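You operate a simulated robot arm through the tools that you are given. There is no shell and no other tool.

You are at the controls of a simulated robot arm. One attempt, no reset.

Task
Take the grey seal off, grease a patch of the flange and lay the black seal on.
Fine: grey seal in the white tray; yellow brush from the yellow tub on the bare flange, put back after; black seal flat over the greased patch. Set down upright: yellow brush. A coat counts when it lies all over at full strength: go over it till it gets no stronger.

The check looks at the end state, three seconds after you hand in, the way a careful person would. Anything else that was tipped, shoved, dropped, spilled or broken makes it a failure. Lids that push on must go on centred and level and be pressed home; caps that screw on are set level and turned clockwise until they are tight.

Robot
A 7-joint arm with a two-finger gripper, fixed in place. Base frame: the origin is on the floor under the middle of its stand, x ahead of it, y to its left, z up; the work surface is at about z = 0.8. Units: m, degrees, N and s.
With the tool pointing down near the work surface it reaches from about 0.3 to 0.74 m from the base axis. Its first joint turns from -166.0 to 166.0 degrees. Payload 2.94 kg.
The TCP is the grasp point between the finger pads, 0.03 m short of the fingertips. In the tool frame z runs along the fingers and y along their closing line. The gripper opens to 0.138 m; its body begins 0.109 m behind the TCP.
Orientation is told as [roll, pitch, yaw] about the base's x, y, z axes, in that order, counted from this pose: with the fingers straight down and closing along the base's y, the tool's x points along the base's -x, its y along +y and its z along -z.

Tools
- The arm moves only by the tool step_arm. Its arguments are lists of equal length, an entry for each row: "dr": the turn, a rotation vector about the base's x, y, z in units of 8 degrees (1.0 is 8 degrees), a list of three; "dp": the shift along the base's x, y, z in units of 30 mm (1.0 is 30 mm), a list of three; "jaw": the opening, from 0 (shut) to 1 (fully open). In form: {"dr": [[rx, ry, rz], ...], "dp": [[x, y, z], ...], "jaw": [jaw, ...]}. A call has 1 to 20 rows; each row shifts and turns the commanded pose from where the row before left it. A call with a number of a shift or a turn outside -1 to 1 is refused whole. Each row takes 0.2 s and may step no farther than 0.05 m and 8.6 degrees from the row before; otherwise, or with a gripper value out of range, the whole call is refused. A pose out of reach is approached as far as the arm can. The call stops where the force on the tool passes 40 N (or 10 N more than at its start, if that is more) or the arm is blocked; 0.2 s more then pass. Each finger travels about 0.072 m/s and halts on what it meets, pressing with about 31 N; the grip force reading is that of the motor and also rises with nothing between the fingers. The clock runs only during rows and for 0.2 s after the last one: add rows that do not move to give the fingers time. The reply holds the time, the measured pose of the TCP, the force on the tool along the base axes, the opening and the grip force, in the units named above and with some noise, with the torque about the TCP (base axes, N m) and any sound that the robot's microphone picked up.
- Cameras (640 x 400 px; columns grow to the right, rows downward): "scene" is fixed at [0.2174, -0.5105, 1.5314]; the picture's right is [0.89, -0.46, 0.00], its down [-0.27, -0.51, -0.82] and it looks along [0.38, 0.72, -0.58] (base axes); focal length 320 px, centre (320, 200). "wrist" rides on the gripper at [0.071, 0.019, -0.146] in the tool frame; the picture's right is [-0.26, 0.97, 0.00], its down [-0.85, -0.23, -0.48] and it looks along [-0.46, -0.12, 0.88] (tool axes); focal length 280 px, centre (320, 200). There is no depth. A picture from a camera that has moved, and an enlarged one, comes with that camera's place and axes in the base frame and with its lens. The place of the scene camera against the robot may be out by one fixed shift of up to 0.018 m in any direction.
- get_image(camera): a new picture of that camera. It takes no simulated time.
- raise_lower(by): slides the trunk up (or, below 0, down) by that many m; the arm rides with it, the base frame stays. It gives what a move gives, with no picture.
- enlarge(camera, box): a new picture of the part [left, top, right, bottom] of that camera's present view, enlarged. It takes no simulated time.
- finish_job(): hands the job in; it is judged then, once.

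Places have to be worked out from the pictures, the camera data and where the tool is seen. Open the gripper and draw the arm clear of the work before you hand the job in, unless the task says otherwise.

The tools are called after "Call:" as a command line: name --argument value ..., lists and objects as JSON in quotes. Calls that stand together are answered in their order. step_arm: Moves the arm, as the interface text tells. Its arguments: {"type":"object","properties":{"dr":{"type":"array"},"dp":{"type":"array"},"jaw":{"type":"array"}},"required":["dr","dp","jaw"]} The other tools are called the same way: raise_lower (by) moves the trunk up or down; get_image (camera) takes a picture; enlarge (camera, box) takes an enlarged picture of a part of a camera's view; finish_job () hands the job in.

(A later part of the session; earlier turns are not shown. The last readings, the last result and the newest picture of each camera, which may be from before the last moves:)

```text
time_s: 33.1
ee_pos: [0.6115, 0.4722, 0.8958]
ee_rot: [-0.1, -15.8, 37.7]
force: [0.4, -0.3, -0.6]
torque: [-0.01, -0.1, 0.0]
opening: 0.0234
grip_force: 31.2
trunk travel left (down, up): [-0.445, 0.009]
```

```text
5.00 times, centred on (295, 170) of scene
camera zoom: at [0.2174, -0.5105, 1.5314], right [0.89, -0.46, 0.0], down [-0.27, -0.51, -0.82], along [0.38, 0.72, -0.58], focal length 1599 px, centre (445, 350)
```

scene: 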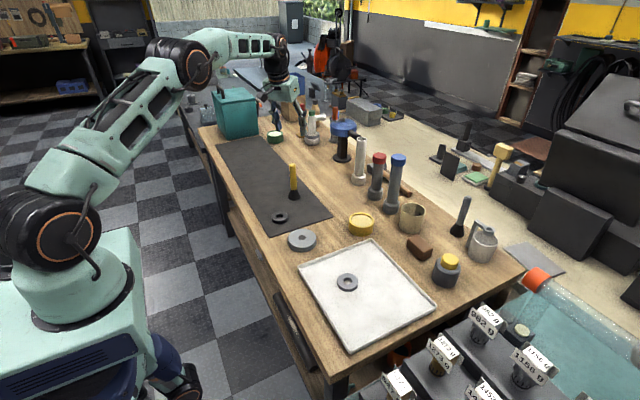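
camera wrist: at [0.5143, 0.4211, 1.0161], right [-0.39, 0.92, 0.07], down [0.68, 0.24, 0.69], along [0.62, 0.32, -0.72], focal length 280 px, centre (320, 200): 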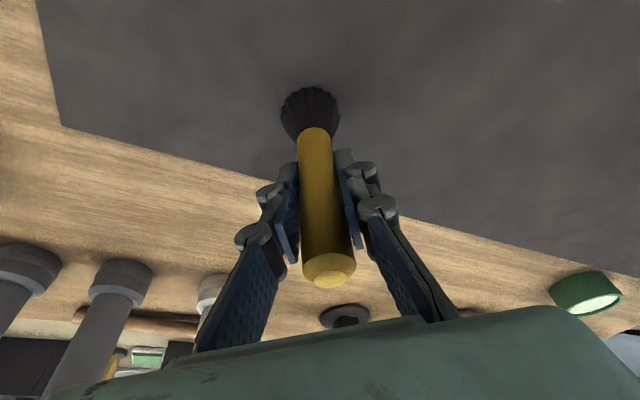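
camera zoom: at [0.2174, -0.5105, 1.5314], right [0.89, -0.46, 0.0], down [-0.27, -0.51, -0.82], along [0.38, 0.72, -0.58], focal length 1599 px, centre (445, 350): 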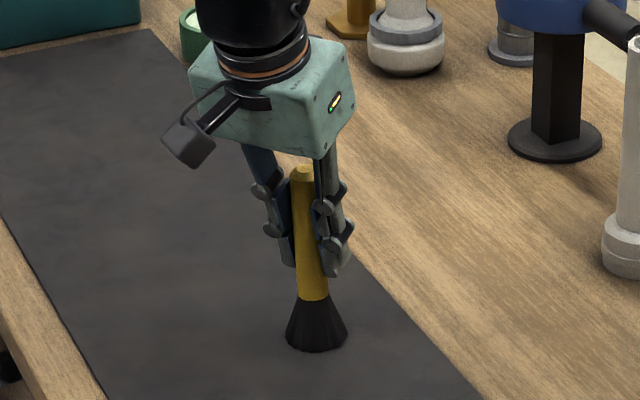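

The brush is held at 23.4 mm opening with 31 N, and its bristle foot is about 95 mm below the TCP. I'll lift it straight up and check it's hanging upright.

Call:
step_arm --dr '[[0, 0, 0], [0, 0, 0], [0, 0, 0], [0, 0, 0], [0, 0, 0]]' --dp '[[0, 0, 0.4], [0, 0, 0.8], [0, 0, 0.9], [0, 0, 0.9], [0, 0, 0]]' --jaw '[0.12, 0.12, 0.12, 0.12, 0.12]'

Call:
get_image --camera "wrist"

Call:
enlarge --camera "scene" --box '[250, 100, 340, 210]'

```text
time_s: 34.3
ee_pos: [0.6136, 0.4702, 0.9857]
ee_rot: [0.0, -15.7, 37.6]
force: [-0.9, 0.8, -1.0]
torque: [-0.05, 0.0, 0.01]
opening: 0.0233
grip_force: 31.2
trunk travel left (down, up): [-0.445, 0.009]
```

```text
taken
camera wrist: at [0.5158, 0.4207, 1.1059], right [-0.39, 0.92, 0.07], down [0.69, 0.24, 0.69], along [0.62, 0.32, -0.72], focal length 280 px, centre (320, 200)
```

wrist: 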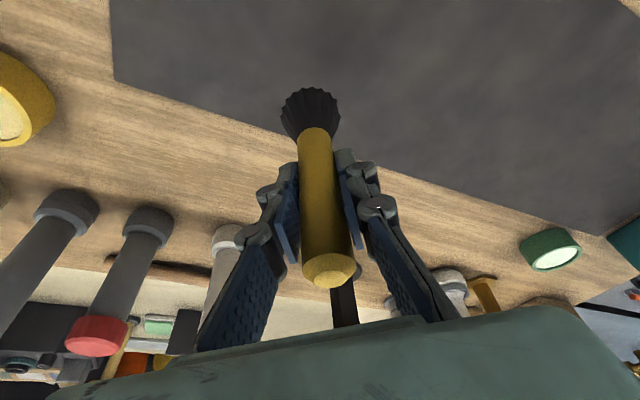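

```text
3.64 times, centred on (295, 155) of scene
camera zoom: at [0.2174, -0.5105, 1.5314], right [0.89, -0.46, 0.0], down [-0.27, -0.51, -0.82], along [0.38, 0.72, -0.58], focal length 1163 px, centre (411, 364)
```

zoom: 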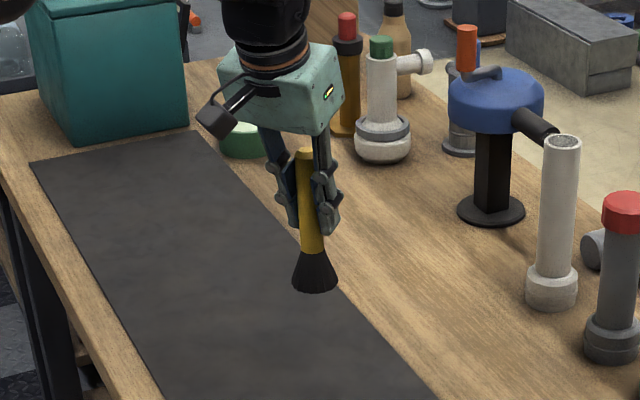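

The brush hangs upright. I'll carry it to above the tub, turning the yaw to about 14.6° on the way.

Call:
step_arm --dr '[[0, 0, -0.2875], [0, 0, -0.2875], [0, 0, -0.2875], [0, 0, -0.2875], [0, 0, -0.2875], [0, 0, -0.2875], [0, 0, -0.2875], [0, 0, -0.2875], [0, 0, -0.2875], [0, 0, -0.2875], [0, 0, 0]]' --dp '[[0.41, -0.928, 0], [0.41, -0.928, 0], [0.41, -0.928, 0], [0.41, -0.928, 0], [0.41, -0.928, 0], [0.41, -0.928, 0], [0.41, -0.928, 0], [0.41, -0.928, 0], [0.41, -0.928, 0], [0.41, -0.928, 0], [0, 0, 0]]' --jaw '[0.12, 0.12, 0.12, 0.12, 0.12, 0.12, 0.12, 0.12, 0.12, 0.12, 0.12]'

Call:
get_image --camera "wrist"

Call:
enlarge --camera "scene" --box '[290, 120, 430, 250]'

```text
time_s: 36.7
ee_pos: [0.7364, 0.1928, 0.9863]
ee_rot: [-0.1, -15.8, 14.5]
force: [0.4, 0.1, -1.3]
torque: [-0.02, 0.0, 0.02]
opening: 0.0233
grip_force: 31.5
trunk travel left (down, up): [-0.445, 0.009]
```

```text
taken
camera wrist: at [0.6267, 0.1845, 1.1074], right [0.0, 1.0, 0.07], down [0.72, -0.05, 0.69], along [0.69, 0.05, -0.72], focal length 280 px, centre (320, 200)
```

wrist: 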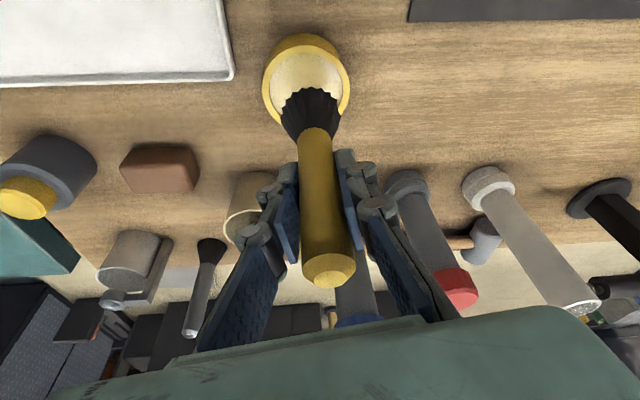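

```text
3.08 times, centred on (360, 185) of scene
camera zoom: at [0.2174, -0.5105, 1.5314], right [0.89, -0.46, 0.0], down [-0.27, -0.51, -0.82], along [0.38, 0.72, -0.58], focal length 984 px, centre (197, 246)
```

zoom: 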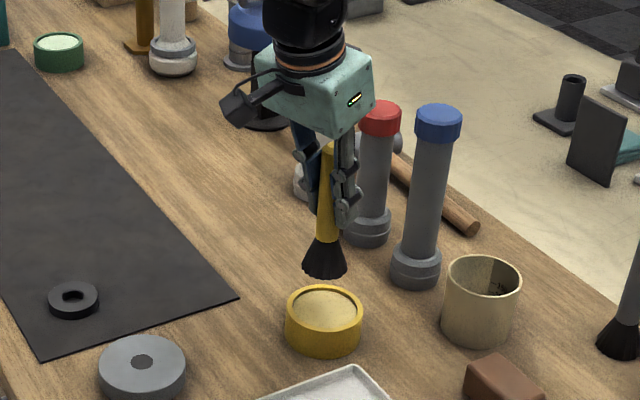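

The bristles are right above the tub opening. I'll lower to just above the rim, then dip gently in small steps.

Call:
step_arm --dr '[[0, 0, 0], [0, 0, 0], [0, 0, 0], [0, 0, 0]]' --dp '[[0, 0, -0.7], [0, 0, -0.6], [0, 0, -0.3], [0, 0, 0]]' --jaw '[0.12, 0.12, 0.12, 0.12]'

Call:
enlarge --camera "scene" --box '[320, 170, 400, 245]'

Call:
enlarge --camera "wrist" --box '[240, 20, 380, 140]'

```text
time_s: 37.7
ee_pos: [0.7364, 0.1935, 0.9368]
ee_rot: [0.0, -15.8, 14.6]
force: [0.1, -1.0, -0.9]
torque: [0.01, 0.0, -0.04]
opening: 0.0235
grip_force: 31.1
trunk travel left (down, up): [-0.445, 0.009]
```

```text
5.33 times, centred on (360, 208) of scene
camera zoom: at [0.2174, -0.5105, 1.5314], right [0.89, -0.46, 0.0], down [-0.27, -0.51, -0.82], along [0.38, 0.72, -0.58], focal length 1706 px, centre (107, 160)
```

zoom: 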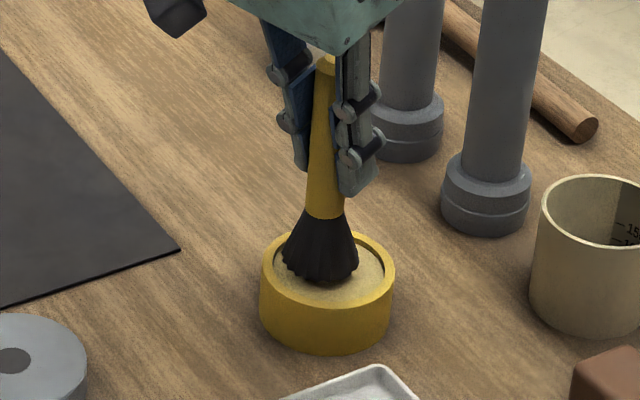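

```text
3.33 times, centred on (310, 80) of wrist
camera zoom: at [0.6261, 0.1852, 1.058], right [0.0, 1.0, 0.07], down [0.72, -0.05, 0.69], along [0.69, 0.05, -0.72], focal length 935 px, centre (353, 600)
```

zoom: 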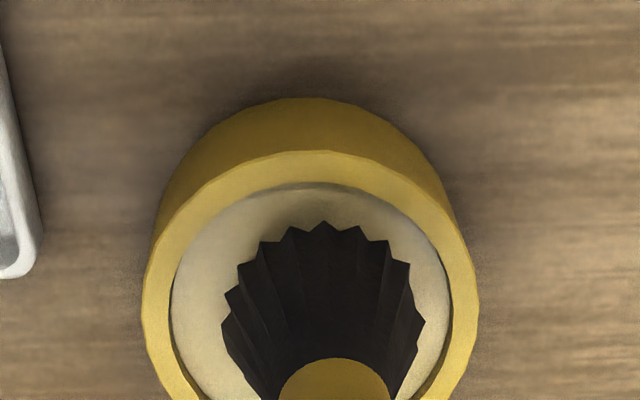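

The bristles are inside the rim, about 3–4 mm off centre. I'll trim toward the centre and lower in 3 mm steps, watching the force.

Call:
step_arm --dr '[[0, 0, 0], [0, 0, 0], [0, 0, 0], [0, 0, 0]]' --dp '[[0.1, -0.07, 0], [0, 0, -0.1], [0, 0, -0.1], [0, 0, -0.1]]' --jaw '[0.12, 0.12, 0.12, 0.12]'

Call:
enlarge --camera "scene" --box '[320, 170, 400, 245]'

```text
time_s: 38.7
ee_pos: [0.7391, 0.19, 0.9287]
ee_rot: [-0.1, -15.8, 14.6]
force: [-1.3, -0.2, -1.1]
torque: [0.0, 0.02, -0.01]
opening: 0.0233
grip_force: 31.1
trunk travel left (down, up): [-0.445, 0.009]
```

```text
5.33 times, centred on (360, 208) of scene
camera zoom: at [0.2174, -0.5105, 1.5314], right [0.89, -0.46, 0.0], down [-0.27, -0.51, -0.82], along [0.38, 0.72, -0.58], focal length 1706 px, centre (107, 160)
```

zoom: 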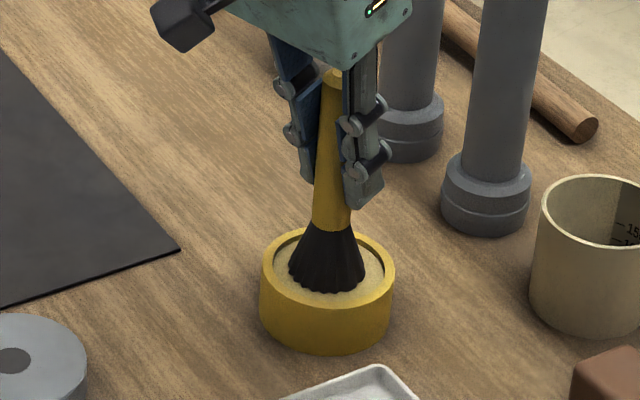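

The bristles seem at or near the grease surface with no force yet. I'll keep dipping a few millimetres deeper.

Call:
step_arm --dr '[[0, 0, 0], [0, 0, 0], [0, 0, 0], [0, 0, 0]]' --dp '[[0, 0, -0.1], [0, 0, -0.1], [0, 0, -0.07], [0, 0, 0]]' --jaw '[0.12, 0.12, 0.12, 0.12]'

Call:
enlarge --camera "scene" --box '[320, 170, 400, 245]'

Call:
enlarge --camera "wrist" --box '[240, 20, 380, 140]'

```text
time_s: 39.7
ee_pos: [0.7398, 0.1904, 0.928]
ee_rot: [0.0, -16.5, 14.6]
force: [-0.9, -0.6, 30.3]
torque: [0.0, 0.35, -0.07]
opening: 0.0234
grip_force: 31.0
trunk travel left (down, up): [-0.445, 0.009]
```

```text
5.33 times, centred on (360, 208) of scene
camera zoom: at [0.2174, -0.5105, 1.5314], right [0.89, -0.46, 0.0], down [-0.27, -0.51, -0.82], along [0.38, 0.72, -0.58], focal length 1706 px, centre (107, 160)
```

zoom: 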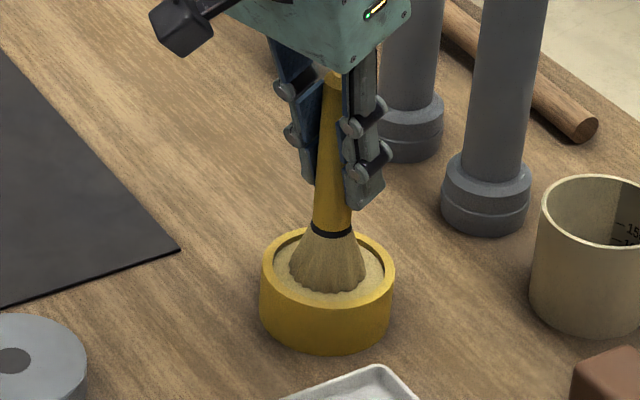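

```text
3.33 times, centred on (310, 80) of wrist
camera zoom: at [0.6288, 0.1819, 1.047], right [0.0, 1.0, 0.07], down [0.71, -0.05, 0.7], along [0.7, 0.05, -0.71], focal length 935 px, centre (353, 600)
```

zoom: 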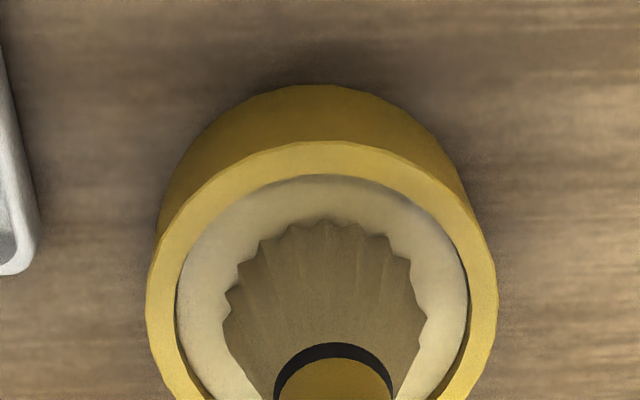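

The bristles are loaded with grease and 30 N shows firm contact with the surface at TCP of about 0.928. I'll lift out slowly and check the brush still sits the same in the grip.

Call:
step_arm --dr '[[0, 0, 0], [0, 0, 0], [0, 0, 0], [0, 0, 0], [0, 0, 0]]' --dp '[[0, 0, 0.2], [0, 0, 0.4], [0, 0, 0.8], [0, 0, 0.8], [0, 0, 0]]' --jaw '[0.12, 0.12, 0.12, 0.12, 0.12]'

Call:
get_image --camera "wrist"

Call:
enlarge --camera "scene" --box '[300, 130, 420, 245]'

```text
time_s: 40.9
ee_pos: [0.7389, 0.1903, 0.9854]
ee_rot: [-0.1, -15.8, 14.6]
force: [-0.3, 0.7, -1.3]
torque: [0.01, -0.04, -0.02]
opening: 0.0234
grip_force: 30.7
trunk travel left (down, up): [-0.445, 0.009]
```

```text
taken
camera wrist: at [0.6298, 0.1828, 1.1069], right [0.0, 1.0, 0.07], down [0.72, -0.05, 0.69], along [0.69, 0.05, -0.72], focal length 280 px, centre (320, 200)
```

wrist: 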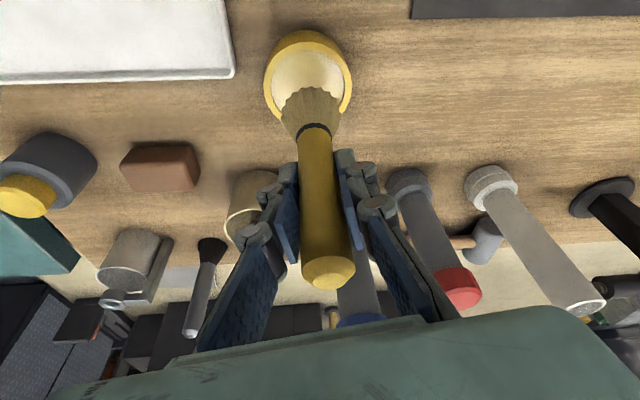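

```text
3.48 times, centred on (360, 188) of scene
camera zoom: at [0.2174, -0.5105, 1.5314], right [0.89, -0.46, 0.0], down [-0.27, -0.51, -0.82], along [0.38, 0.72, -0.58], focal length 1112 px, centre (181, 244)
```

zoom: 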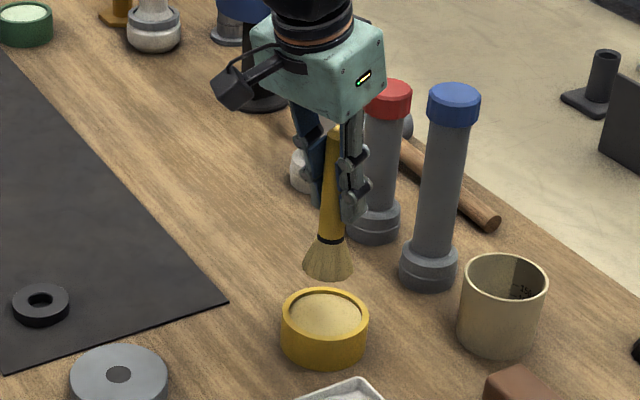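

The brush is loaded and steady in the grip. I'll carry it over the flange centre at the same height.

Call:
step_arm --dr '[[0, 0, 0], [0, 0, 0], [0, 0, 0], [0, 0, 0], [0, 0, 0], [0, 0, 0], [0, 0, 0], [0, 0, 0], [0, 0, 0], [0, 0, 0], [0, 0, 0]]' --dp '[[-0.869, 0.127, 0], [-0.869, 0.127, 0], [-0.869, 0.127, 0], [-0.869, 0.127, 0], [-0.869, 0.127, 0], [-0.869, 0.127, 0], [-0.869, 0.127, 0], [-0.869, 0.127, 0], [0, 0, -0.9], [0, 0, -0.9], [0, 0, 0]]' --jaw '[0.12, 0.12, 0.12, 0.12, 0.12, 0.12, 0.12, 0.12, 0.12, 0.12, 0.12]'

Call:
get_image --camera "wrist"

Call:
enlarge --camera "scene" --box '[260, 170, 350, 260]'

```text
time_s: 43.3
ee_pos: [0.5311, 0.2216, 0.933]
ee_rot: [0.0, -15.8, 14.6]
force: [0.1, 0.7, -1.2]
torque: [-0.03, -0.02, -0.01]
opening: 0.0231
grip_force: 31.3
trunk travel left (down, up): [-0.445, 0.009]
```

```text
taken
camera wrist: at [0.4217, 0.2133, 1.0534], right [0.0, 1.0, 0.07], down [0.72, -0.05, 0.69], along [0.69, 0.05, -0.72], focal length 280 px, centre (320, 200)
```

wrist: 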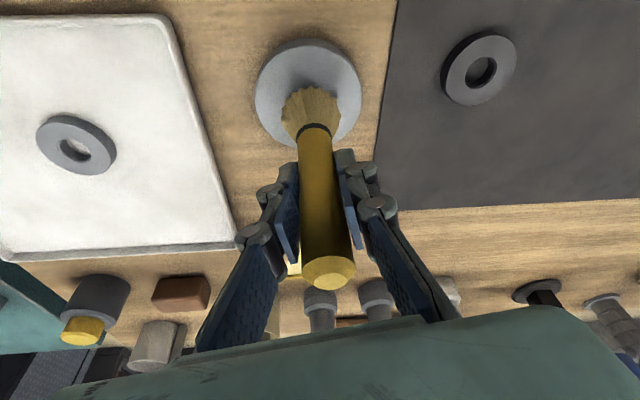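

```text
4.44 times, centred on (305, 215) of scene
camera zoom: at [0.2174, -0.5105, 1.5314], right [0.89, -0.46, 0.0], down [-0.27, -0.51, -0.82], along [0.38, 0.72, -0.58], focal length 1422 px, centre (387, 133)
```

zoom: 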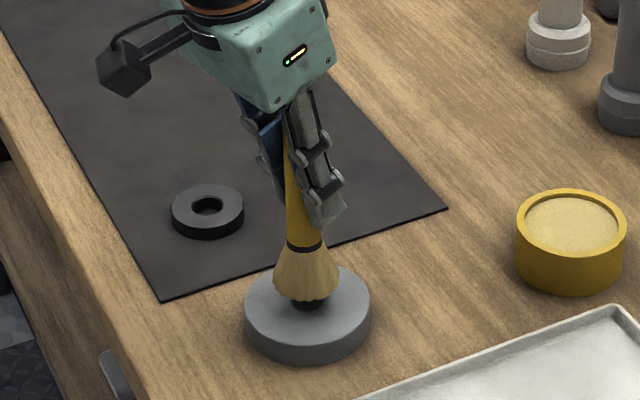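

The bristles hover centred above the bare flange. I'll lower gently to contact.

Call:
step_arm --dr '[[0, 0, 0], [0, 0, 0], [0, 0, 0], [0, 0, 0], [0, 0, 0], [0, 0, 0]]' --dp '[[0, 0, -0.2], [0, 0, -0.15], [0, 0, -0.1], [0, 0, -0.07], [0, 0, -0.07], [0, 0, -0.03]]' --jaw '[0.12, 0.12, 0.12, 0.12, 0.12, 0.12]'

Call:
enlarge --camera "scene" --box '[260, 190, 350, 260]'

```text
time_s: 44.7
ee_pos: [0.5297, 0.2205, 0.9163]
ee_rot: [-0.1, -15.8, 14.6]
force: [0.3, -0.3, -1.8]
torque: [0.01, 0.02, 0.01]
opening: 0.023
grip_force: 31.2
trunk travel left (down, up): [-0.445, 0.009]
```

```text
5.71 times, centred on (305, 225) of scene
camera zoom: at [0.2174, -0.5105, 1.5314], right [0.89, -0.46, 0.0], down [-0.27, -0.51, -0.82], along [0.38, 0.72, -0.58], focal length 1828 px, centre (406, 57)
```

zoom: 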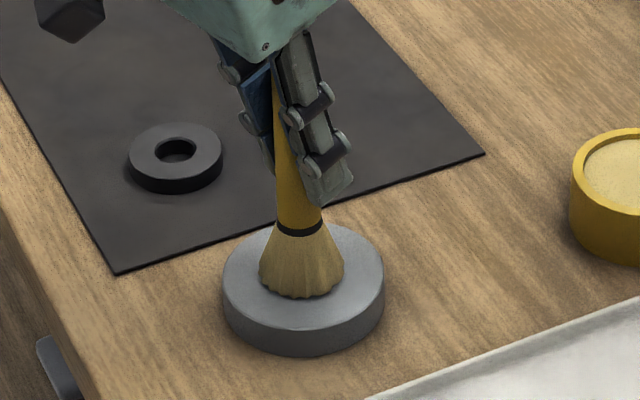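

Almost touching. I'll lower another 2 mm in small steps.

Call:
step_arm --dr '[[0, 0, 0], [0, 0, 0], [0, 0, 0]]' --dp '[[0, 0, -0.05], [0, 0, -0.05], [0, 0, 0]]' --jaw '[0.12, 0.12, 0.12]'

Call:
enlarge --camera "scene" --box '[260, 190, 350, 260]'

```text
time_s: 45.5
ee_pos: [0.5311, 0.2206, 0.9138]
ee_rot: [0.0, -16.1, 14.6]
force: [-1.0, -1.2, 8.8]
torque: [0.08, -0.07, -0.01]
opening: 0.0232
grip_force: 31.1
trunk travel left (down, up): [-0.445, 0.009]
```

```text
5.71 times, centred on (305, 225) of scene
camera zoom: at [0.2174, -0.5105, 1.5314], right [0.89, -0.46, 0.0], down [-0.27, -0.51, -0.82], along [0.38, 0.72, -0.58], focal length 1828 px, centre (406, 57)
```

zoom: 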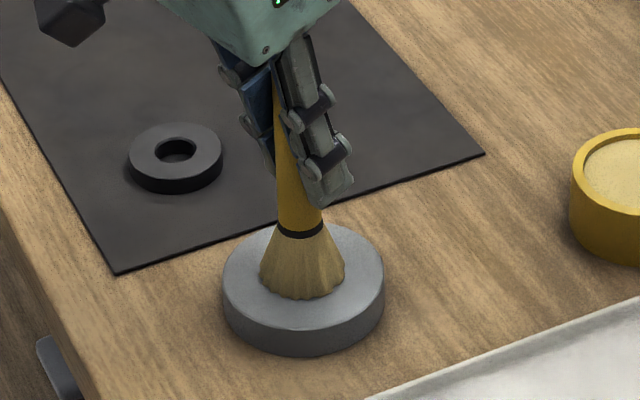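

Contact at about 9 N. I'll lighten slightly and make one slow 12 mm-radius circular pass around the flange centre, then lift and look.

Call:
step_arm --dr '[[0, 0, 0], [0, 0, 0], [0, 0, 0], [0, 0, 0], [0, 0, 0], [0, 0, 0], [0, 0, 0], [0, 0, 0], [0, 0, 0], [0, 0, 0], [0, 0, 0], [0, 0, 0]]' --dp '[[0.2, 0, 0.02], [0.2, 0, 0], [-0.117, 0.283, 0], [-0.283, 0.117, 0], [-0.283, -0.117, 0], [-0.117, -0.283, 0], [0.117, -0.283, 0], [0.283, -0.117, 0], [0.283, 0.117, 0], [0.117, 0.283, 0], [-0.2, 0, 0], [-0.2, 0, 0]]' --jaw '[0.12, 0.12, 0.12, 0.12, 0.12, 0.12, 0.12, 0.12, 0.12, 0.12, 0.12, 0.12]'

Call:
enlarge --camera "scene" --box '[260, 190, 350, 260]'

Call:
get_image --camera "wrist"

```text
time_s: 48.1
ee_pos: [0.5318, 0.222, 0.9121]
ee_rot: [0.1, -16.1, 14.6]
force: [5.7, 1.3, 15.9]
torque: [0.25, -0.51, -0.03]
opening: 0.0234
grip_force: 31.2
trunk travel left (down, up): [-0.445, 0.009]
```

```text
5.71 times, centred on (305, 225) of scene
camera zoom: at [0.2174, -0.5105, 1.5314], right [0.89, -0.46, 0.0], down [-0.27, -0.51, -0.82], along [0.38, 0.72, -0.58], focal length 1828 px, centre (406, 57)
```

zoom: 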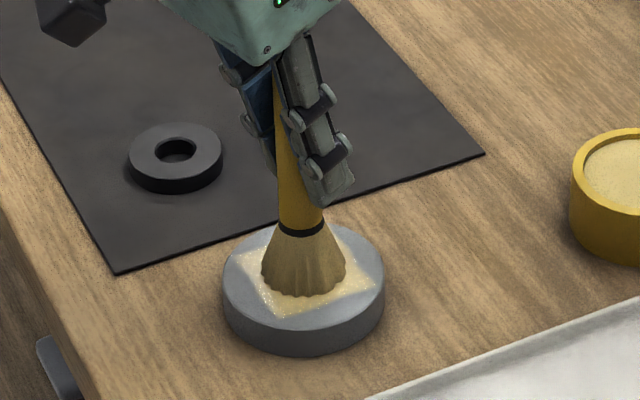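

```text
taken
camera wrist: at [0.4213, 0.2131, 1.0335], right [0.0, 1.0, 0.07], down [0.72, -0.05, 0.69], along [0.69, 0.05, -0.72], focal length 280 px, centre (320, 200)
```

wrist: 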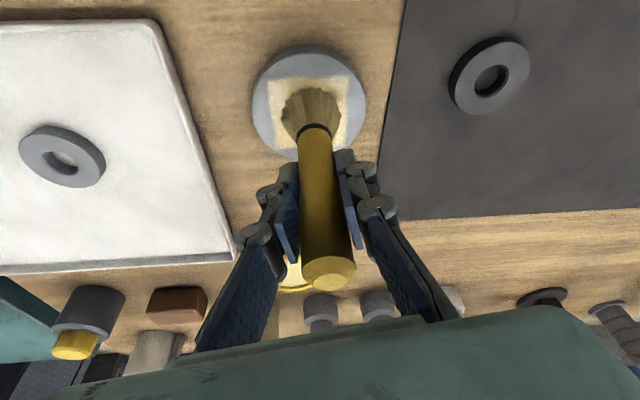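

A pale square greased patch is appearing. I'll lift and draw the brush inward a bit to see how even it is.

Call:
step_arm --dr '[[0, 0, 0], [0, 0, 0], [0, 0, 0], [0, 0, 0], [0, 0, 0]]' --dp '[[0, 0, 0.3], [0, 0, 0.8], [0, 0.5, 0.8], [0, 0.9, 0], [0, 0.9, 0]]' --jaw '[0.12, 0.12, 0.12, 0.12, 0.12]'

Call:
enlarge --camera "scene" --box '[275, 215, 335, 260]'

Call:
get_image --camera "wrist"

```text
time_s: 49.3
ee_pos: [0.5308, 0.2901, 0.9685]
ee_rot: [0.0, -15.8, 14.6]
force: [0.5, -0.3, -1.2]
torque: [-0.02, 0.0, 0.0]
opening: 0.023
grip_force: 31.8
trunk travel left (down, up): [-0.445, 0.009]
```

```text
8.89 times, centred on (305, 238) of scene
camera zoom: at [0.2174, -0.5105, 1.5314], right [0.89, -0.46, 0.0], down [-0.27, -0.51, -0.82], along [0.38, 0.72, -0.58], focal length 2843 px, centre (453, -133)
```

zoom: 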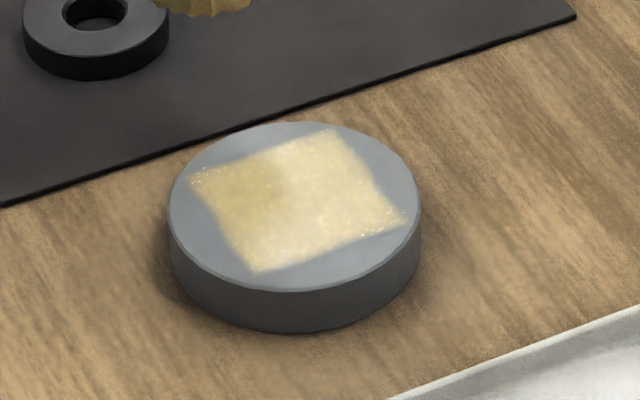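

```text
taken
camera wrist: at [0.4198, 0.2834, 1.0895], right [0.0, 1.0, 0.07], down [0.72, -0.05, 0.69], along [0.69, 0.05, -0.72], focal length 280 px, centre (320, 200)
```

wrist: 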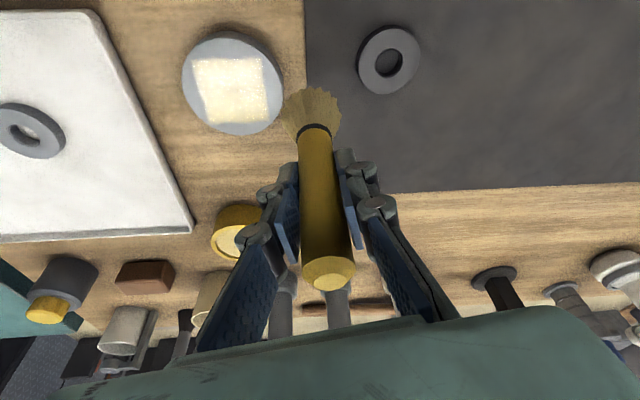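

Call:
enlarge --camera "wrist" --box '[175, 25, 295, 140]'

Call:
enlarge --camera "scene" --box '[284, 225, 322, 252]'

```text
3.48 times, centred on (235, 82) of wrist
camera zoom: at [0.4198, 0.2834, 1.0895], right [0.0, 1.0, 0.07], down [0.72, -0.05, 0.69], along [0.69, 0.05, -0.72], focal length 975 px, centre (616, 609)
```

zoom: 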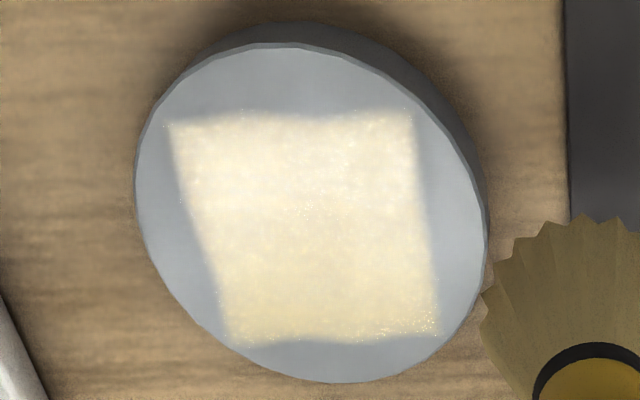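

```text
14.81 times, centred on (303, 238) of scene
camera zoom: at [0.2174, -0.5105, 1.5314], right [0.89, -0.46, 0.0], down [-0.27, -0.51, -0.82], along [0.38, 0.72, -0.58], focal length 4738 px, centre (572, -370)
```

zoom: 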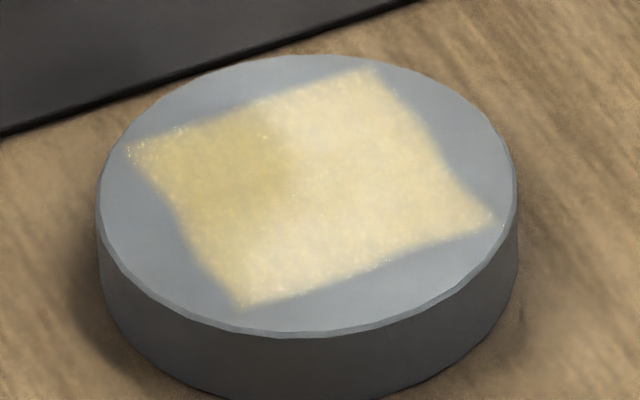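

The patch is a square of about 62 mm with somewhat weaker corners and an uneven tone. I'll go back over it with a square path so the corners get full coverage; first back down to contact.

Call:
step_arm --dr '[[0, 0, 0], [0, 0, 0], [0, 0, 0], [0, 0, 0], [0, 0, 0], [0, 0, 0], [0, 0, 0], [0, 0, 0], [0, 0, 0]]' --dp '[[0, -0.8, 0], [0, -0.8, 0], [0, -0.7, 0], [0, 0, -0.7], [0, 0, -0.6], [0, 0, -0.3], [0, 0, -0.13], [0, 0, -0.07], [0, 0, 0]]' --jaw '[0.12, 0.12, 0.12, 0.12, 0.12, 0.12, 0.12, 0.12, 0.12]'

```text
time_s: 51.3
ee_pos: [0.5315, 0.2215, 0.9148]
ee_rot: [0.0, -15.8, 14.6]
force: [-0.5, 1.2, -0.2]
torque: [-0.01, 0.01, -0.01]
opening: 0.0234
grip_force: 30.2
trunk travel left (down, up): [-0.445, 0.009]
```

Hovering just at the surface, I'll press 1.5 mm and run the square path.

Call:
step_arm --dr '[[0, 0, 0], [0, 0, 0], [0, 0, 0], [0, 0, 0], [0, 0, 0], [0, 0, 0], [0, 0, 0], [0, 0, 0], [0, 0, 0], [0, 0, 0], [0, 0, 0], [0, 0, 0], [0, 0, 0], [0, 0, 0], [0, 0, 0], [0, 0, 0], [0, 0, 0], [0, 0, 0], [0, 0, 0], [0, 0, 0]]' --dp '[[0.22, 0.22, -0.06], [0.25, 0.25, 0], [0, -0.25, 0], [0, -0.25, 0], [0, -0.25, 0], [0, -0.25, 0], [-0.25, 0, 0], [-0.25, 0, 0], [-0.25, 0, 0], [-0.25, 0, 0], [0, 0.25, 0], [0, 0.25, 0], [0, 0.25, 0], [0, 0.25, 0], [0.25, 0, 0], [0.25, 0, 0], [0.25, 0, 0], [0.25, 0, 0], [-0.25, -0.25, 0], [-0.25, -0.25, 0]]' --jaw '[0.12, 0.12, 0.12, 0.12, 0.12, 0.12, 0.12, 0.12, 0.12, 0.12, 0.12, 0.12, 0.12, 0.12, 0.12, 0.12, 0.12, 0.12, 0.12, 0.12]'

Call:
get_image --camera "wrist"

Call:
enlarge --camera "scene" --box '[260, 190, 350, 260]'

```text
time_s: 55.5
ee_pos: [0.53, 0.2205, 0.9136]
ee_rot: [0.1, -16.0, 14.6]
force: [1.8, 1.3, 7.7]
torque: [0.1, -0.27, 0.0]
opening: 0.0234
grip_force: 30.8
trunk travel left (down, up): [-0.445, 0.009]
```

```text
taken
camera wrist: at [0.4197, 0.2115, 1.0339], right [0.0, 1.0, 0.07], down [0.72, -0.05, 0.69], along [0.69, 0.05, -0.72], focal length 280 px, centre (320, 200)
```

wrist: 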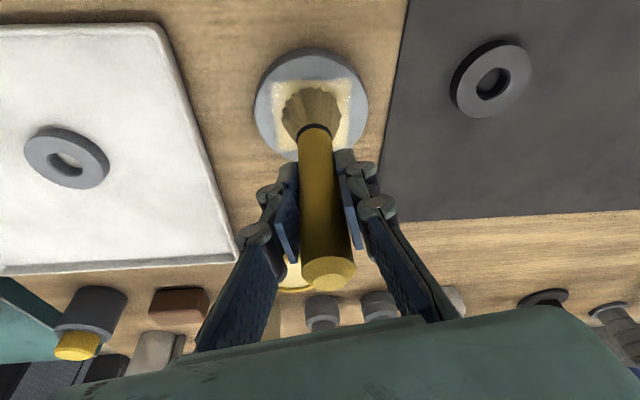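

```text
5.71 times, centred on (305, 225) of scene
camera zoom: at [0.2174, -0.5105, 1.5314], right [0.89, -0.46, 0.0], down [-0.27, -0.51, -0.82], along [0.38, 0.72, -0.58], focal length 1828 px, centre (406, 57)
```

zoom: 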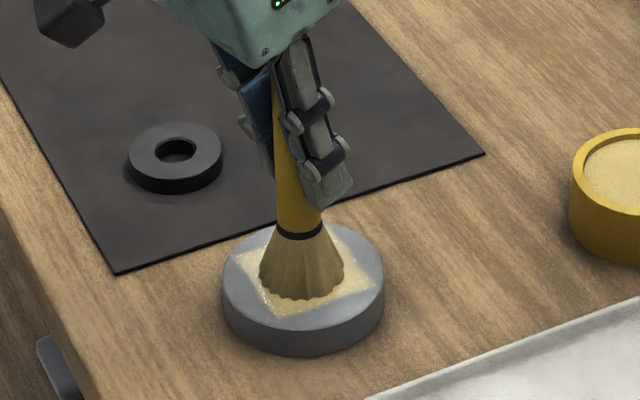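

The pass went smoothly at about 8 N. I'll lift to the same viewing pose as before to compare the coat's strength.

Call:
step_arm --dr '[[0, 0, 0], [0, 0, 0], [0, 0, 0], [0, 0, 0], [0, 0, 0]]' --dp '[[0, 0, 0.3], [0, 0, 0.8], [0, 0.5, 0.75], [0, 0.9, 0], [0, 0.9, 0]]' --jaw '[0.12, 0.12, 0.12, 0.12, 0.12]'

Call:
enlarge --camera "wrist" --box '[175, 25, 295, 140]'

Call:
enlarge --camera "scene" --box '[284, 225, 322, 252]'

```text
time_s: 56.7
ee_pos: [0.5291, 0.2887, 0.9695]
ee_rot: [0.0, -15.8, 14.6]
force: [0.0, 0.9, -0.4]
torque: [-0.03, 0.01, 0.0]
opening: 0.0231
grip_force: 31.1
trunk travel left (down, up): [-0.445, 0.009]
```

```text
3.48 times, centred on (235, 82) of wrist
camera zoom: at [0.4213, 0.2802, 1.0903], right [0.0, 1.0, 0.07], down [0.72, -0.05, 0.69], along [0.69, 0.05, -0.72], focal length 975 px, centre (616, 609)
```

zoom: 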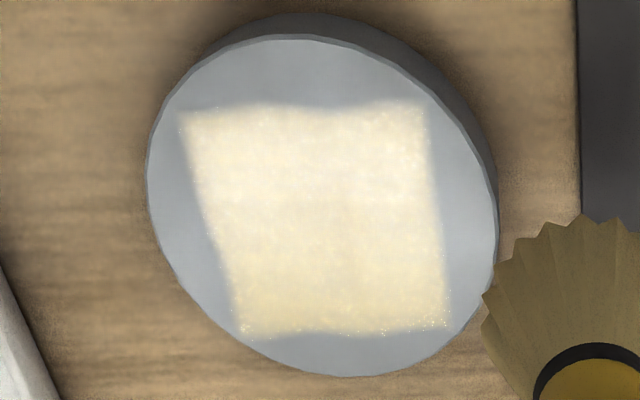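

```text
14.81 times, centred on (303, 238) of scene
camera zoom: at [0.2174, -0.5105, 1.5314], right [0.89, -0.46, 0.0], down [-0.27, -0.51, -0.82], along [0.38, 0.72, -0.58], focal length 4738 px, centre (572, -370)
```

zoom: 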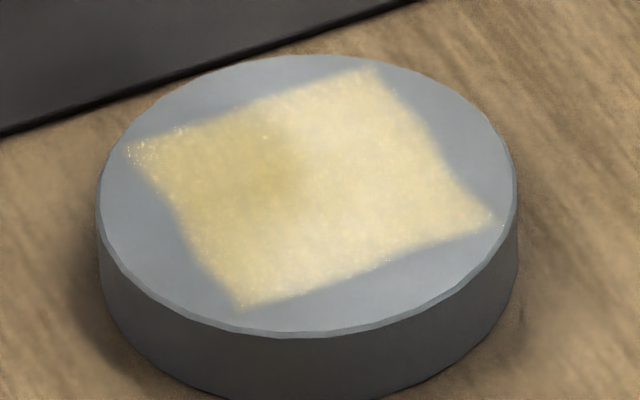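

Both passes look alike. To be sure it's at full strength, I'll reload at the tub and take a shadow-free reference picture from there before another pass.

Call:
step_arm --dr '[[0, 0, 0], [0, 0, 0], [0, 0, 0], [0, 0, 0], [0, 0, 0], [0, 0, 0], [0, 0, 0], [0, 0, 0], [0, 0, 0]]' --dp '[[0.875, -0.411, 0.065], [0.875, -0.411, 0.065], [0.875, -0.411, 0.065], [0.875, -0.411, 0.065], [0.875, -0.411, 0.065], [0.875, -0.411, 0.065], [0.875, -0.411, 0.065], [0.875, -0.411, 0.065], [0, 0, 0]]' --jaw '[0.12, 0.12, 0.12, 0.12, 0.12, 0.12, 0.12, 0.12, 0.12]'

Call:
enlarge --camera "scene" --box '[284, 225, 322, 252]'

Call:
enlarge --camera "scene" --box '[290, 140, 420, 255]'

```text
time_s: 58.7
ee_pos: [0.7407, 0.1919, 0.9864]
ee_rot: [0.0, -15.8, 14.6]
force: [-0.4, 0.8, -0.7]
torque: [-0.02, 0.01, -0.02]
opening: 0.023
grip_force: 31.5
trunk travel left (down, up): [-0.445, 0.009]
```

```text
14.81 times, centred on (303, 238) of scene
camera zoom: at [0.2174, -0.5105, 1.5314], right [0.89, -0.46, 0.0], down [-0.27, -0.51, -0.82], along [0.38, 0.72, -0.58], focal length 4738 px, centre (572, -370)
```

zoom: 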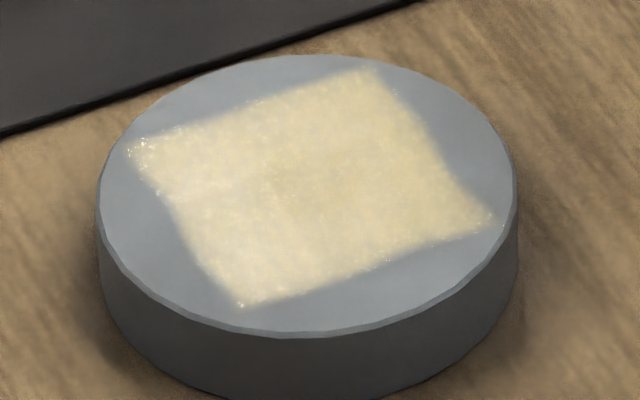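

```text
3.48 times, centred on (355, 198) of scene
camera zoom: at [0.2174, -0.5105, 1.5314], right [0.89, -0.46, 0.0], down [-0.27, -0.51, -0.82], along [0.38, 0.72, -0.58], focal length 1112 px, centre (198, 209)
```

zoom: 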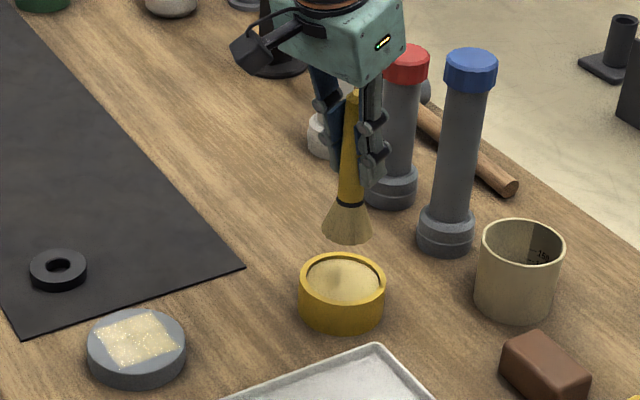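

Without the shadow the coat looks even, with just slightly grainy corners. I'll dip again gently (grease contact at TCP of about 0.928).

Call:
step_arm --dr '[[0, 0, 0], [0, 0, 0], [0, 0, 0], [0, 0, 0], [0, 0, 0], [0, 0, 0]]' --dp '[[-0.04, -0.06, -0.9], [0, 0, -0.7], [0, 0, -0.2], [0, 0, -0.1], [0, 0, -0.07], [0, 0, 0]]' --jaw '[0.12, 0.12, 0.12, 0.12, 0.12, 0.12]'

```text
time_s: 60.1
ee_pos: [0.7383, 0.1896, 0.9273]
ee_rot: [0.1, -16.1, 14.6]
force: [1.0, 0.6, 3.2]
torque: [0.07, -0.19, -0.01]
opening: 0.0232
grip_force: 31.4
trunk travel left (down, up): [-0.445, 0.009]
```

The dip made light contact at 3 N. I'll lift out and return above the flange centre.

Call:
step_arm --dr '[[0, 0, 0], [0, 0, 0], [0, 0, 0], [0, 0, 0], [0, 0, 0], [0, 0, 0], [0, 0, 0], [0, 0, 0], [0, 0, 0], [0, 0, 0], [0, 0, 0], [0, 0, 0], [0, 0, 0], [0, 0, 0]]' --dp '[[0, 0, 0.5], [0, 0, 0.9], [0, 0, 0.5], [-0.865, 0.129, 0], [-0.865, 0.129, 0], [-0.865, 0.129, 0], [-0.865, 0.129, 0], [-0.865, 0.129, 0], [-0.865, 0.129, 0], [-0.865, 0.129, 0], [-0.865, 0.129, 0], [0, 0, -0.9], [0, 0, -0.9], [0, 0, 0]]' --jaw '[0.12, 0.12, 0.12, 0.12, 0.12, 0.12, 0.12, 0.12, 0.12, 0.12, 0.12, 0.12, 0.12, 0.12]'

Call:
get_image --camera "wrist"

```text
time_s: 63.1
ee_pos: [0.5307, 0.2171, 0.9289]
ee_rot: [0.0, -15.8, 14.5]
force: [-0.1, 0.5, -0.6]
torque: [0.03, 0.01, -0.01]
opening: 0.0231
grip_force: 31.6
trunk travel left (down, up): [-0.445, 0.009]
```

```text
taken
camera wrist: at [0.4208, 0.2095, 1.0488], right [0.0, 1.0, 0.07], down [0.72, -0.05, 0.69], along [0.69, 0.05, -0.72], focal length 280 px, centre (320, 200)
```

wrist: 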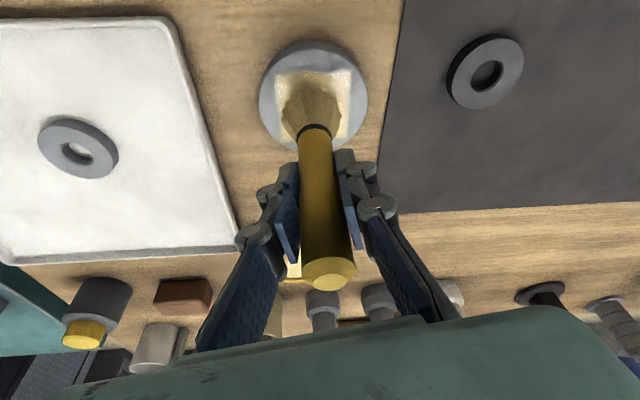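

I'm above the flange, 3 mm low in y. I'll correct it, lower to contact and run the square path again, slightly wider at ±16 mm.

Call:
step_arm --dr '[[0, 0, 0], [0, 0, 0], [0, 0, 0], [0, 0, 0], [0, 0, 0]]' --dp '[[0, 0.11, -0.25], [0, 0, -0.15], [0, 0, -0.07], [0, 0, -0.05], [0, 0, 0]]' --jaw '[0.12, 0.12, 0.12, 0.12, 0.12]'

```text
time_s: 64.3
ee_pos: [0.5306, 0.2227, 0.9124]
ee_rot: [-0.1, -15.8, 14.6]
force: [-0.1, 0.3, 3.0]
torque: [0.04, -0.1, -0.02]
opening: 0.0231
grip_force: 30.9
trunk travel left (down, up): [-0.445, 0.009]
```

Call:
step_arm --dr '[[0, 0, 0], [0, 0, 0], [0, 0, 0], [0, 0, 0], [0, 0, 0], [0, 0, 0], [0, 0, 0], [0, 0, 0], [0, 0, 0], [0, 0, 0], [0, 0, 0], [0, 0, 0], [0, 0, 0], [0, 0, 0], [0, 0, 0], [0, 0, 0], [0, 0, 0], [0, 0, 0], [0, 0, 0], [0, 0, 0]]' --dp '[[0.267, 0.22, -0.03], [0.267, 0.25, 0], [0, -0.267, 0], [0, -0.267, 0], [0, -0.267, 0], [0, -0.267, 0], [-0.267, 0, 0], [-0.267, 0, 0], [-0.267, 0, 0], [-0.267, 0, 0], [0, 0.267, 0], [0, 0.267, 0], [0, 0.267, 0], [0, 0.267, 0], [0.267, 0, 0], [0.267, 0, 0], [0.267, 0, 0], [0.267, 0, 0], [-0.267, -0.267, 0], [-0.267, -0.267, 0]]' --jaw '[0.12, 0.12, 0.12, 0.12, 0.12, 0.12, 0.12, 0.12, 0.12, 0.12, 0.12, 0.12, 0.12, 0.12, 0.12, 0.12, 0.12, 0.12, 0.12, 0.12]'

Call:
enlarge --camera "scene" --box '[260, 190, 350, 260]'

```text
time_s: 68.5
ee_pos: [0.5302, 0.2206, 0.9122]
ee_rot: [0.1, -16.0, 14.6]
force: [1.4, 1.5, 10.5]
torque: [0.07, -0.13, 0.01]
opening: 0.0231
grip_force: 30.9
trunk travel left (down, up): [-0.445, 0.009]
```

```text
5.71 times, centred on (305, 225) of scene
camera zoom: at [0.2174, -0.5105, 1.5314], right [0.89, -0.46, 0.0], down [-0.27, -0.51, -0.82], along [0.38, 0.72, -0.58], focal length 1828 px, centre (406, 57)
```

zoom: 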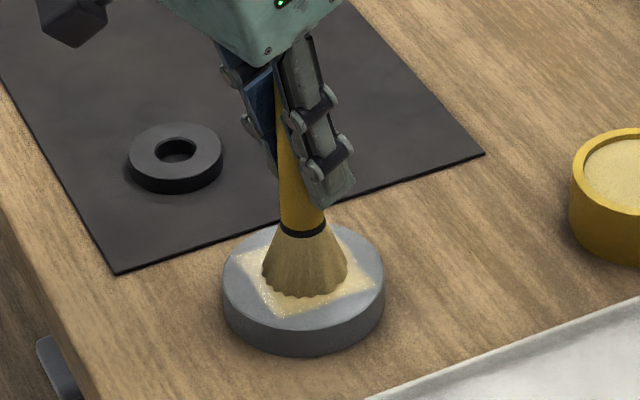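

Contact remains steady. I'll do one more pass, tracing the diagonals and the inner area, before comparing.

Call:
step_arm --dr '[[0, 0, 0], [0, 0, 0], [0, 0, 0], [0, 0, 0], [0, 0, 0], [0, 0, 0], [0, 0, 0], [0, 0, 0], [0, 0, 0], [0, 0, 0], [0, 0, 0], [0, 0, 0], [0, 0, 0], [0, 0, 0], [0, 0, 0], [0, 0, 0], [0, 0, 0], [0, 0, 0], [0, 0, 0], [0, 0, 0]]' --dp '[[-0.28, 0.28, 0], [-0.28, 0.28, 0], [0.28, 0, 0], [0.28, 0, 0], [0.28, 0, 0], [0.28, 0, 0], [-0.28, -0.28, 0], [-0.28, -0.28, 0], [-0.28, -0.28, 0], [-0.28, -0.28, 0], [0.28, 0, 0], [0.28, 0, 0], [0.28, 0, 0], [0.28, 0, 0], [0, 0.28, 0], [0, 0.28, 0], [-0.28, 0, 0], [-0.28, 0, 0], [0, 0, 0.3], [0, 0, 0.9]]' --jaw '[0.12, 0.12, 0.12, 0.12, 0.12, 0.12, 0.12, 0.12, 0.12, 0.12, 0.12, 0.12, 0.12, 0.12, 0.12, 0.12, 0.12, 0.12, 0.12, 0.12]'

Call:
step_arm --dr '[[0, 0, 0], [0, 0, 0], [0, 0, 0], [0, 0, 0], [0, 0, 0], [0, 0, 0], [0, 0, 0], [0, 0, 0], [0, 0, 0]]' --dp '[[0, 0, 0.9], [0.869, -0.12, 0.05], [0.869, -0.12, 0.05], [0.869, -0.12, 0.05], [0.869, -0.12, 0.05], [0.869, -0.12, 0.05], [0.869, -0.12, 0.05], [0.869, -0.12, 0.05], [0.869, -0.12, 0.05]]' --jaw '[0.12, 0.12, 0.12, 0.12, 0.12, 0.12, 0.12, 0.12, 0.12]'

Call:
enlarge --camera "scene" --box '[284, 225, 322, 252]'

Call:
enlarge --camera "scene" --box '[290, 140, 420, 255]'

```text
time_s: 72.7
ee_pos: [0.5303, 0.2218, 0.9471]
ee_rot: [0.0, -15.6, 14.7]
force: [0.0, -0.1, -1.0]
torque: [0.0, -0.01, 0.02]
opening: 0.0231
grip_force: 31.0
trunk travel left (down, up): [-0.445, 0.009]
```

```text
time_s: 74.7
ee_pos: [0.7406, 0.1939, 0.986]
ee_rot: [0.0, -15.7, 14.6]
force: [-0.5, -0.5, -0.1]
torque: [0.0, 0.02, 0.0]
opening: 0.023
grip_force: 31.1
trunk travel left (down, up): [-0.445, 0.009]
```

```text
14.81 times, centred on (303, 238) of scene
camera zoom: at [0.2174, -0.5105, 1.5314], right [0.89, -0.46, 0.0], down [-0.27, -0.51, -0.82], along [0.38, 0.72, -0.58], focal length 4738 px, centre (572, -370)
```

zoom: 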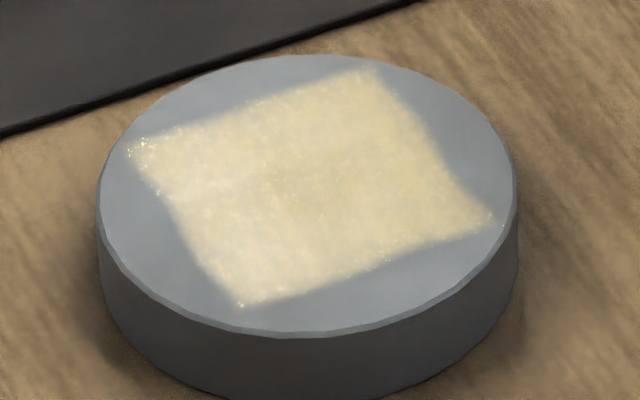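

```text
3.48 times, centred on (355, 198) of scene
camera zoom: at [0.2174, -0.5105, 1.5314], right [0.89, -0.46, 0.0], down [-0.27, -0.51, -0.82], along [0.38, 0.72, -0.58], focal length 1112 px, centre (198, 209)
```

zoom: 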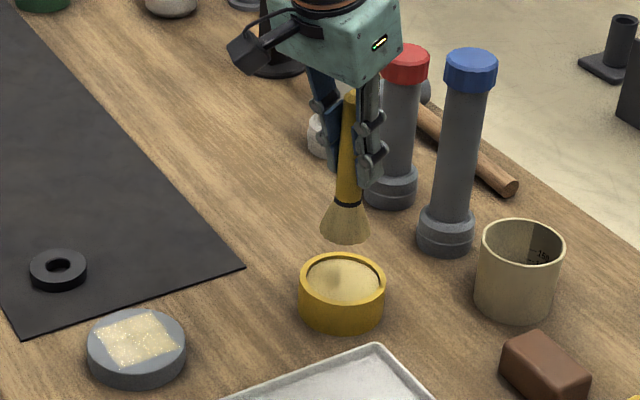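

The coat is unchanged from before the extra passes, so it's at full strength. Now I'll carry the brush back over its original spot, restoring the yaw.

Call:
step_arm --dr '[[0, 0, 0.2875], [0, 0, 0.2875], [0, 0, 0.2875], [0, 0, 0.2875], [0, 0, 0.2875], [0, 0, 0.2875], [0, 0, 0.2875], [0, 0, 0.2875], [0, 0, 0.2875], [0, 0, 0.2875], [0, 0, 0]]' --dp '[[-0.427, 0.926, 0], [-0.427, 0.926, 0], [-0.427, 0.926, 0], [-0.427, 0.926, 0], [-0.427, 0.926, 0], [-0.427, 0.926, 0], [-0.427, 0.926, 0], [-0.427, 0.926, 0], [-0.427, 0.926, 0], [-0.427, 0.926, 0], [0, 0, 0]]' --jaw '[0.12, 0.12, 0.12, 0.12, 0.12, 0.12, 0.12, 0.12, 0.12, 0.12, 0.12]'

Call:
get_image --camera "wrist"

Call:
enlarge --camera "scene" --box '[250, 100, 340, 210]'

```text
time_s: 77.1
ee_pos: [0.6111, 0.471, 0.9879]
ee_rot: [0.0, -15.7, 37.6]
force: [0.8, 0.2, -1.5]
torque: [0.01, 0.04, -0.02]
opening: 0.0231
grip_force: 30.7
trunk travel left (down, up): [-0.445, 0.009]
```

```text
taken
camera wrist: at [0.5136, 0.4207, 1.1086], right [-0.39, 0.92, 0.07], down [0.68, 0.24, 0.69], along [0.62, 0.32, -0.72], focal length 280 px, centre (320, 200)
```

wrist: 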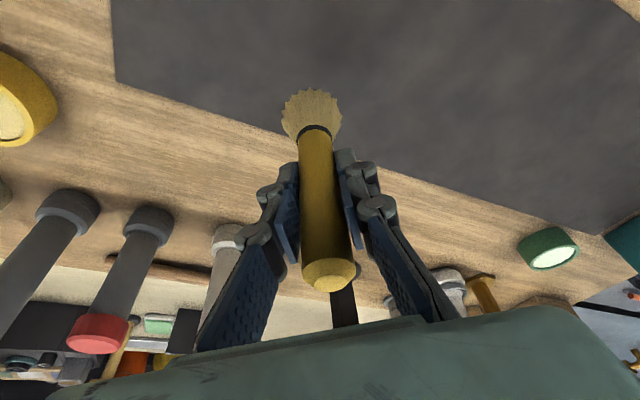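

```text
3.64 times, centred on (295, 155) of scene
camera zoom: at [0.2174, -0.5105, 1.5314], right [0.89, -0.46, 0.0], down [-0.27, -0.51, -0.82], along [0.38, 0.72, -0.58], focal length 1163 px, centre (411, 364)
```

zoom: 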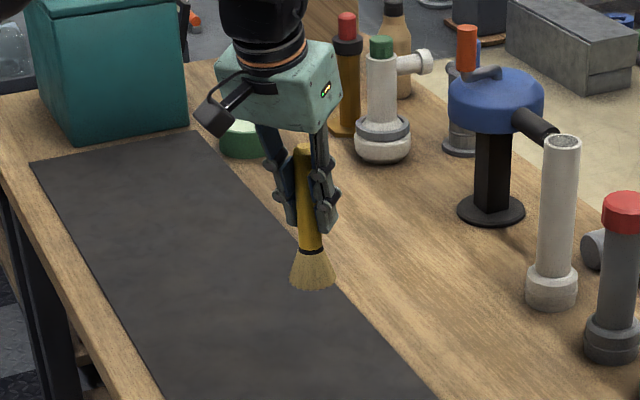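

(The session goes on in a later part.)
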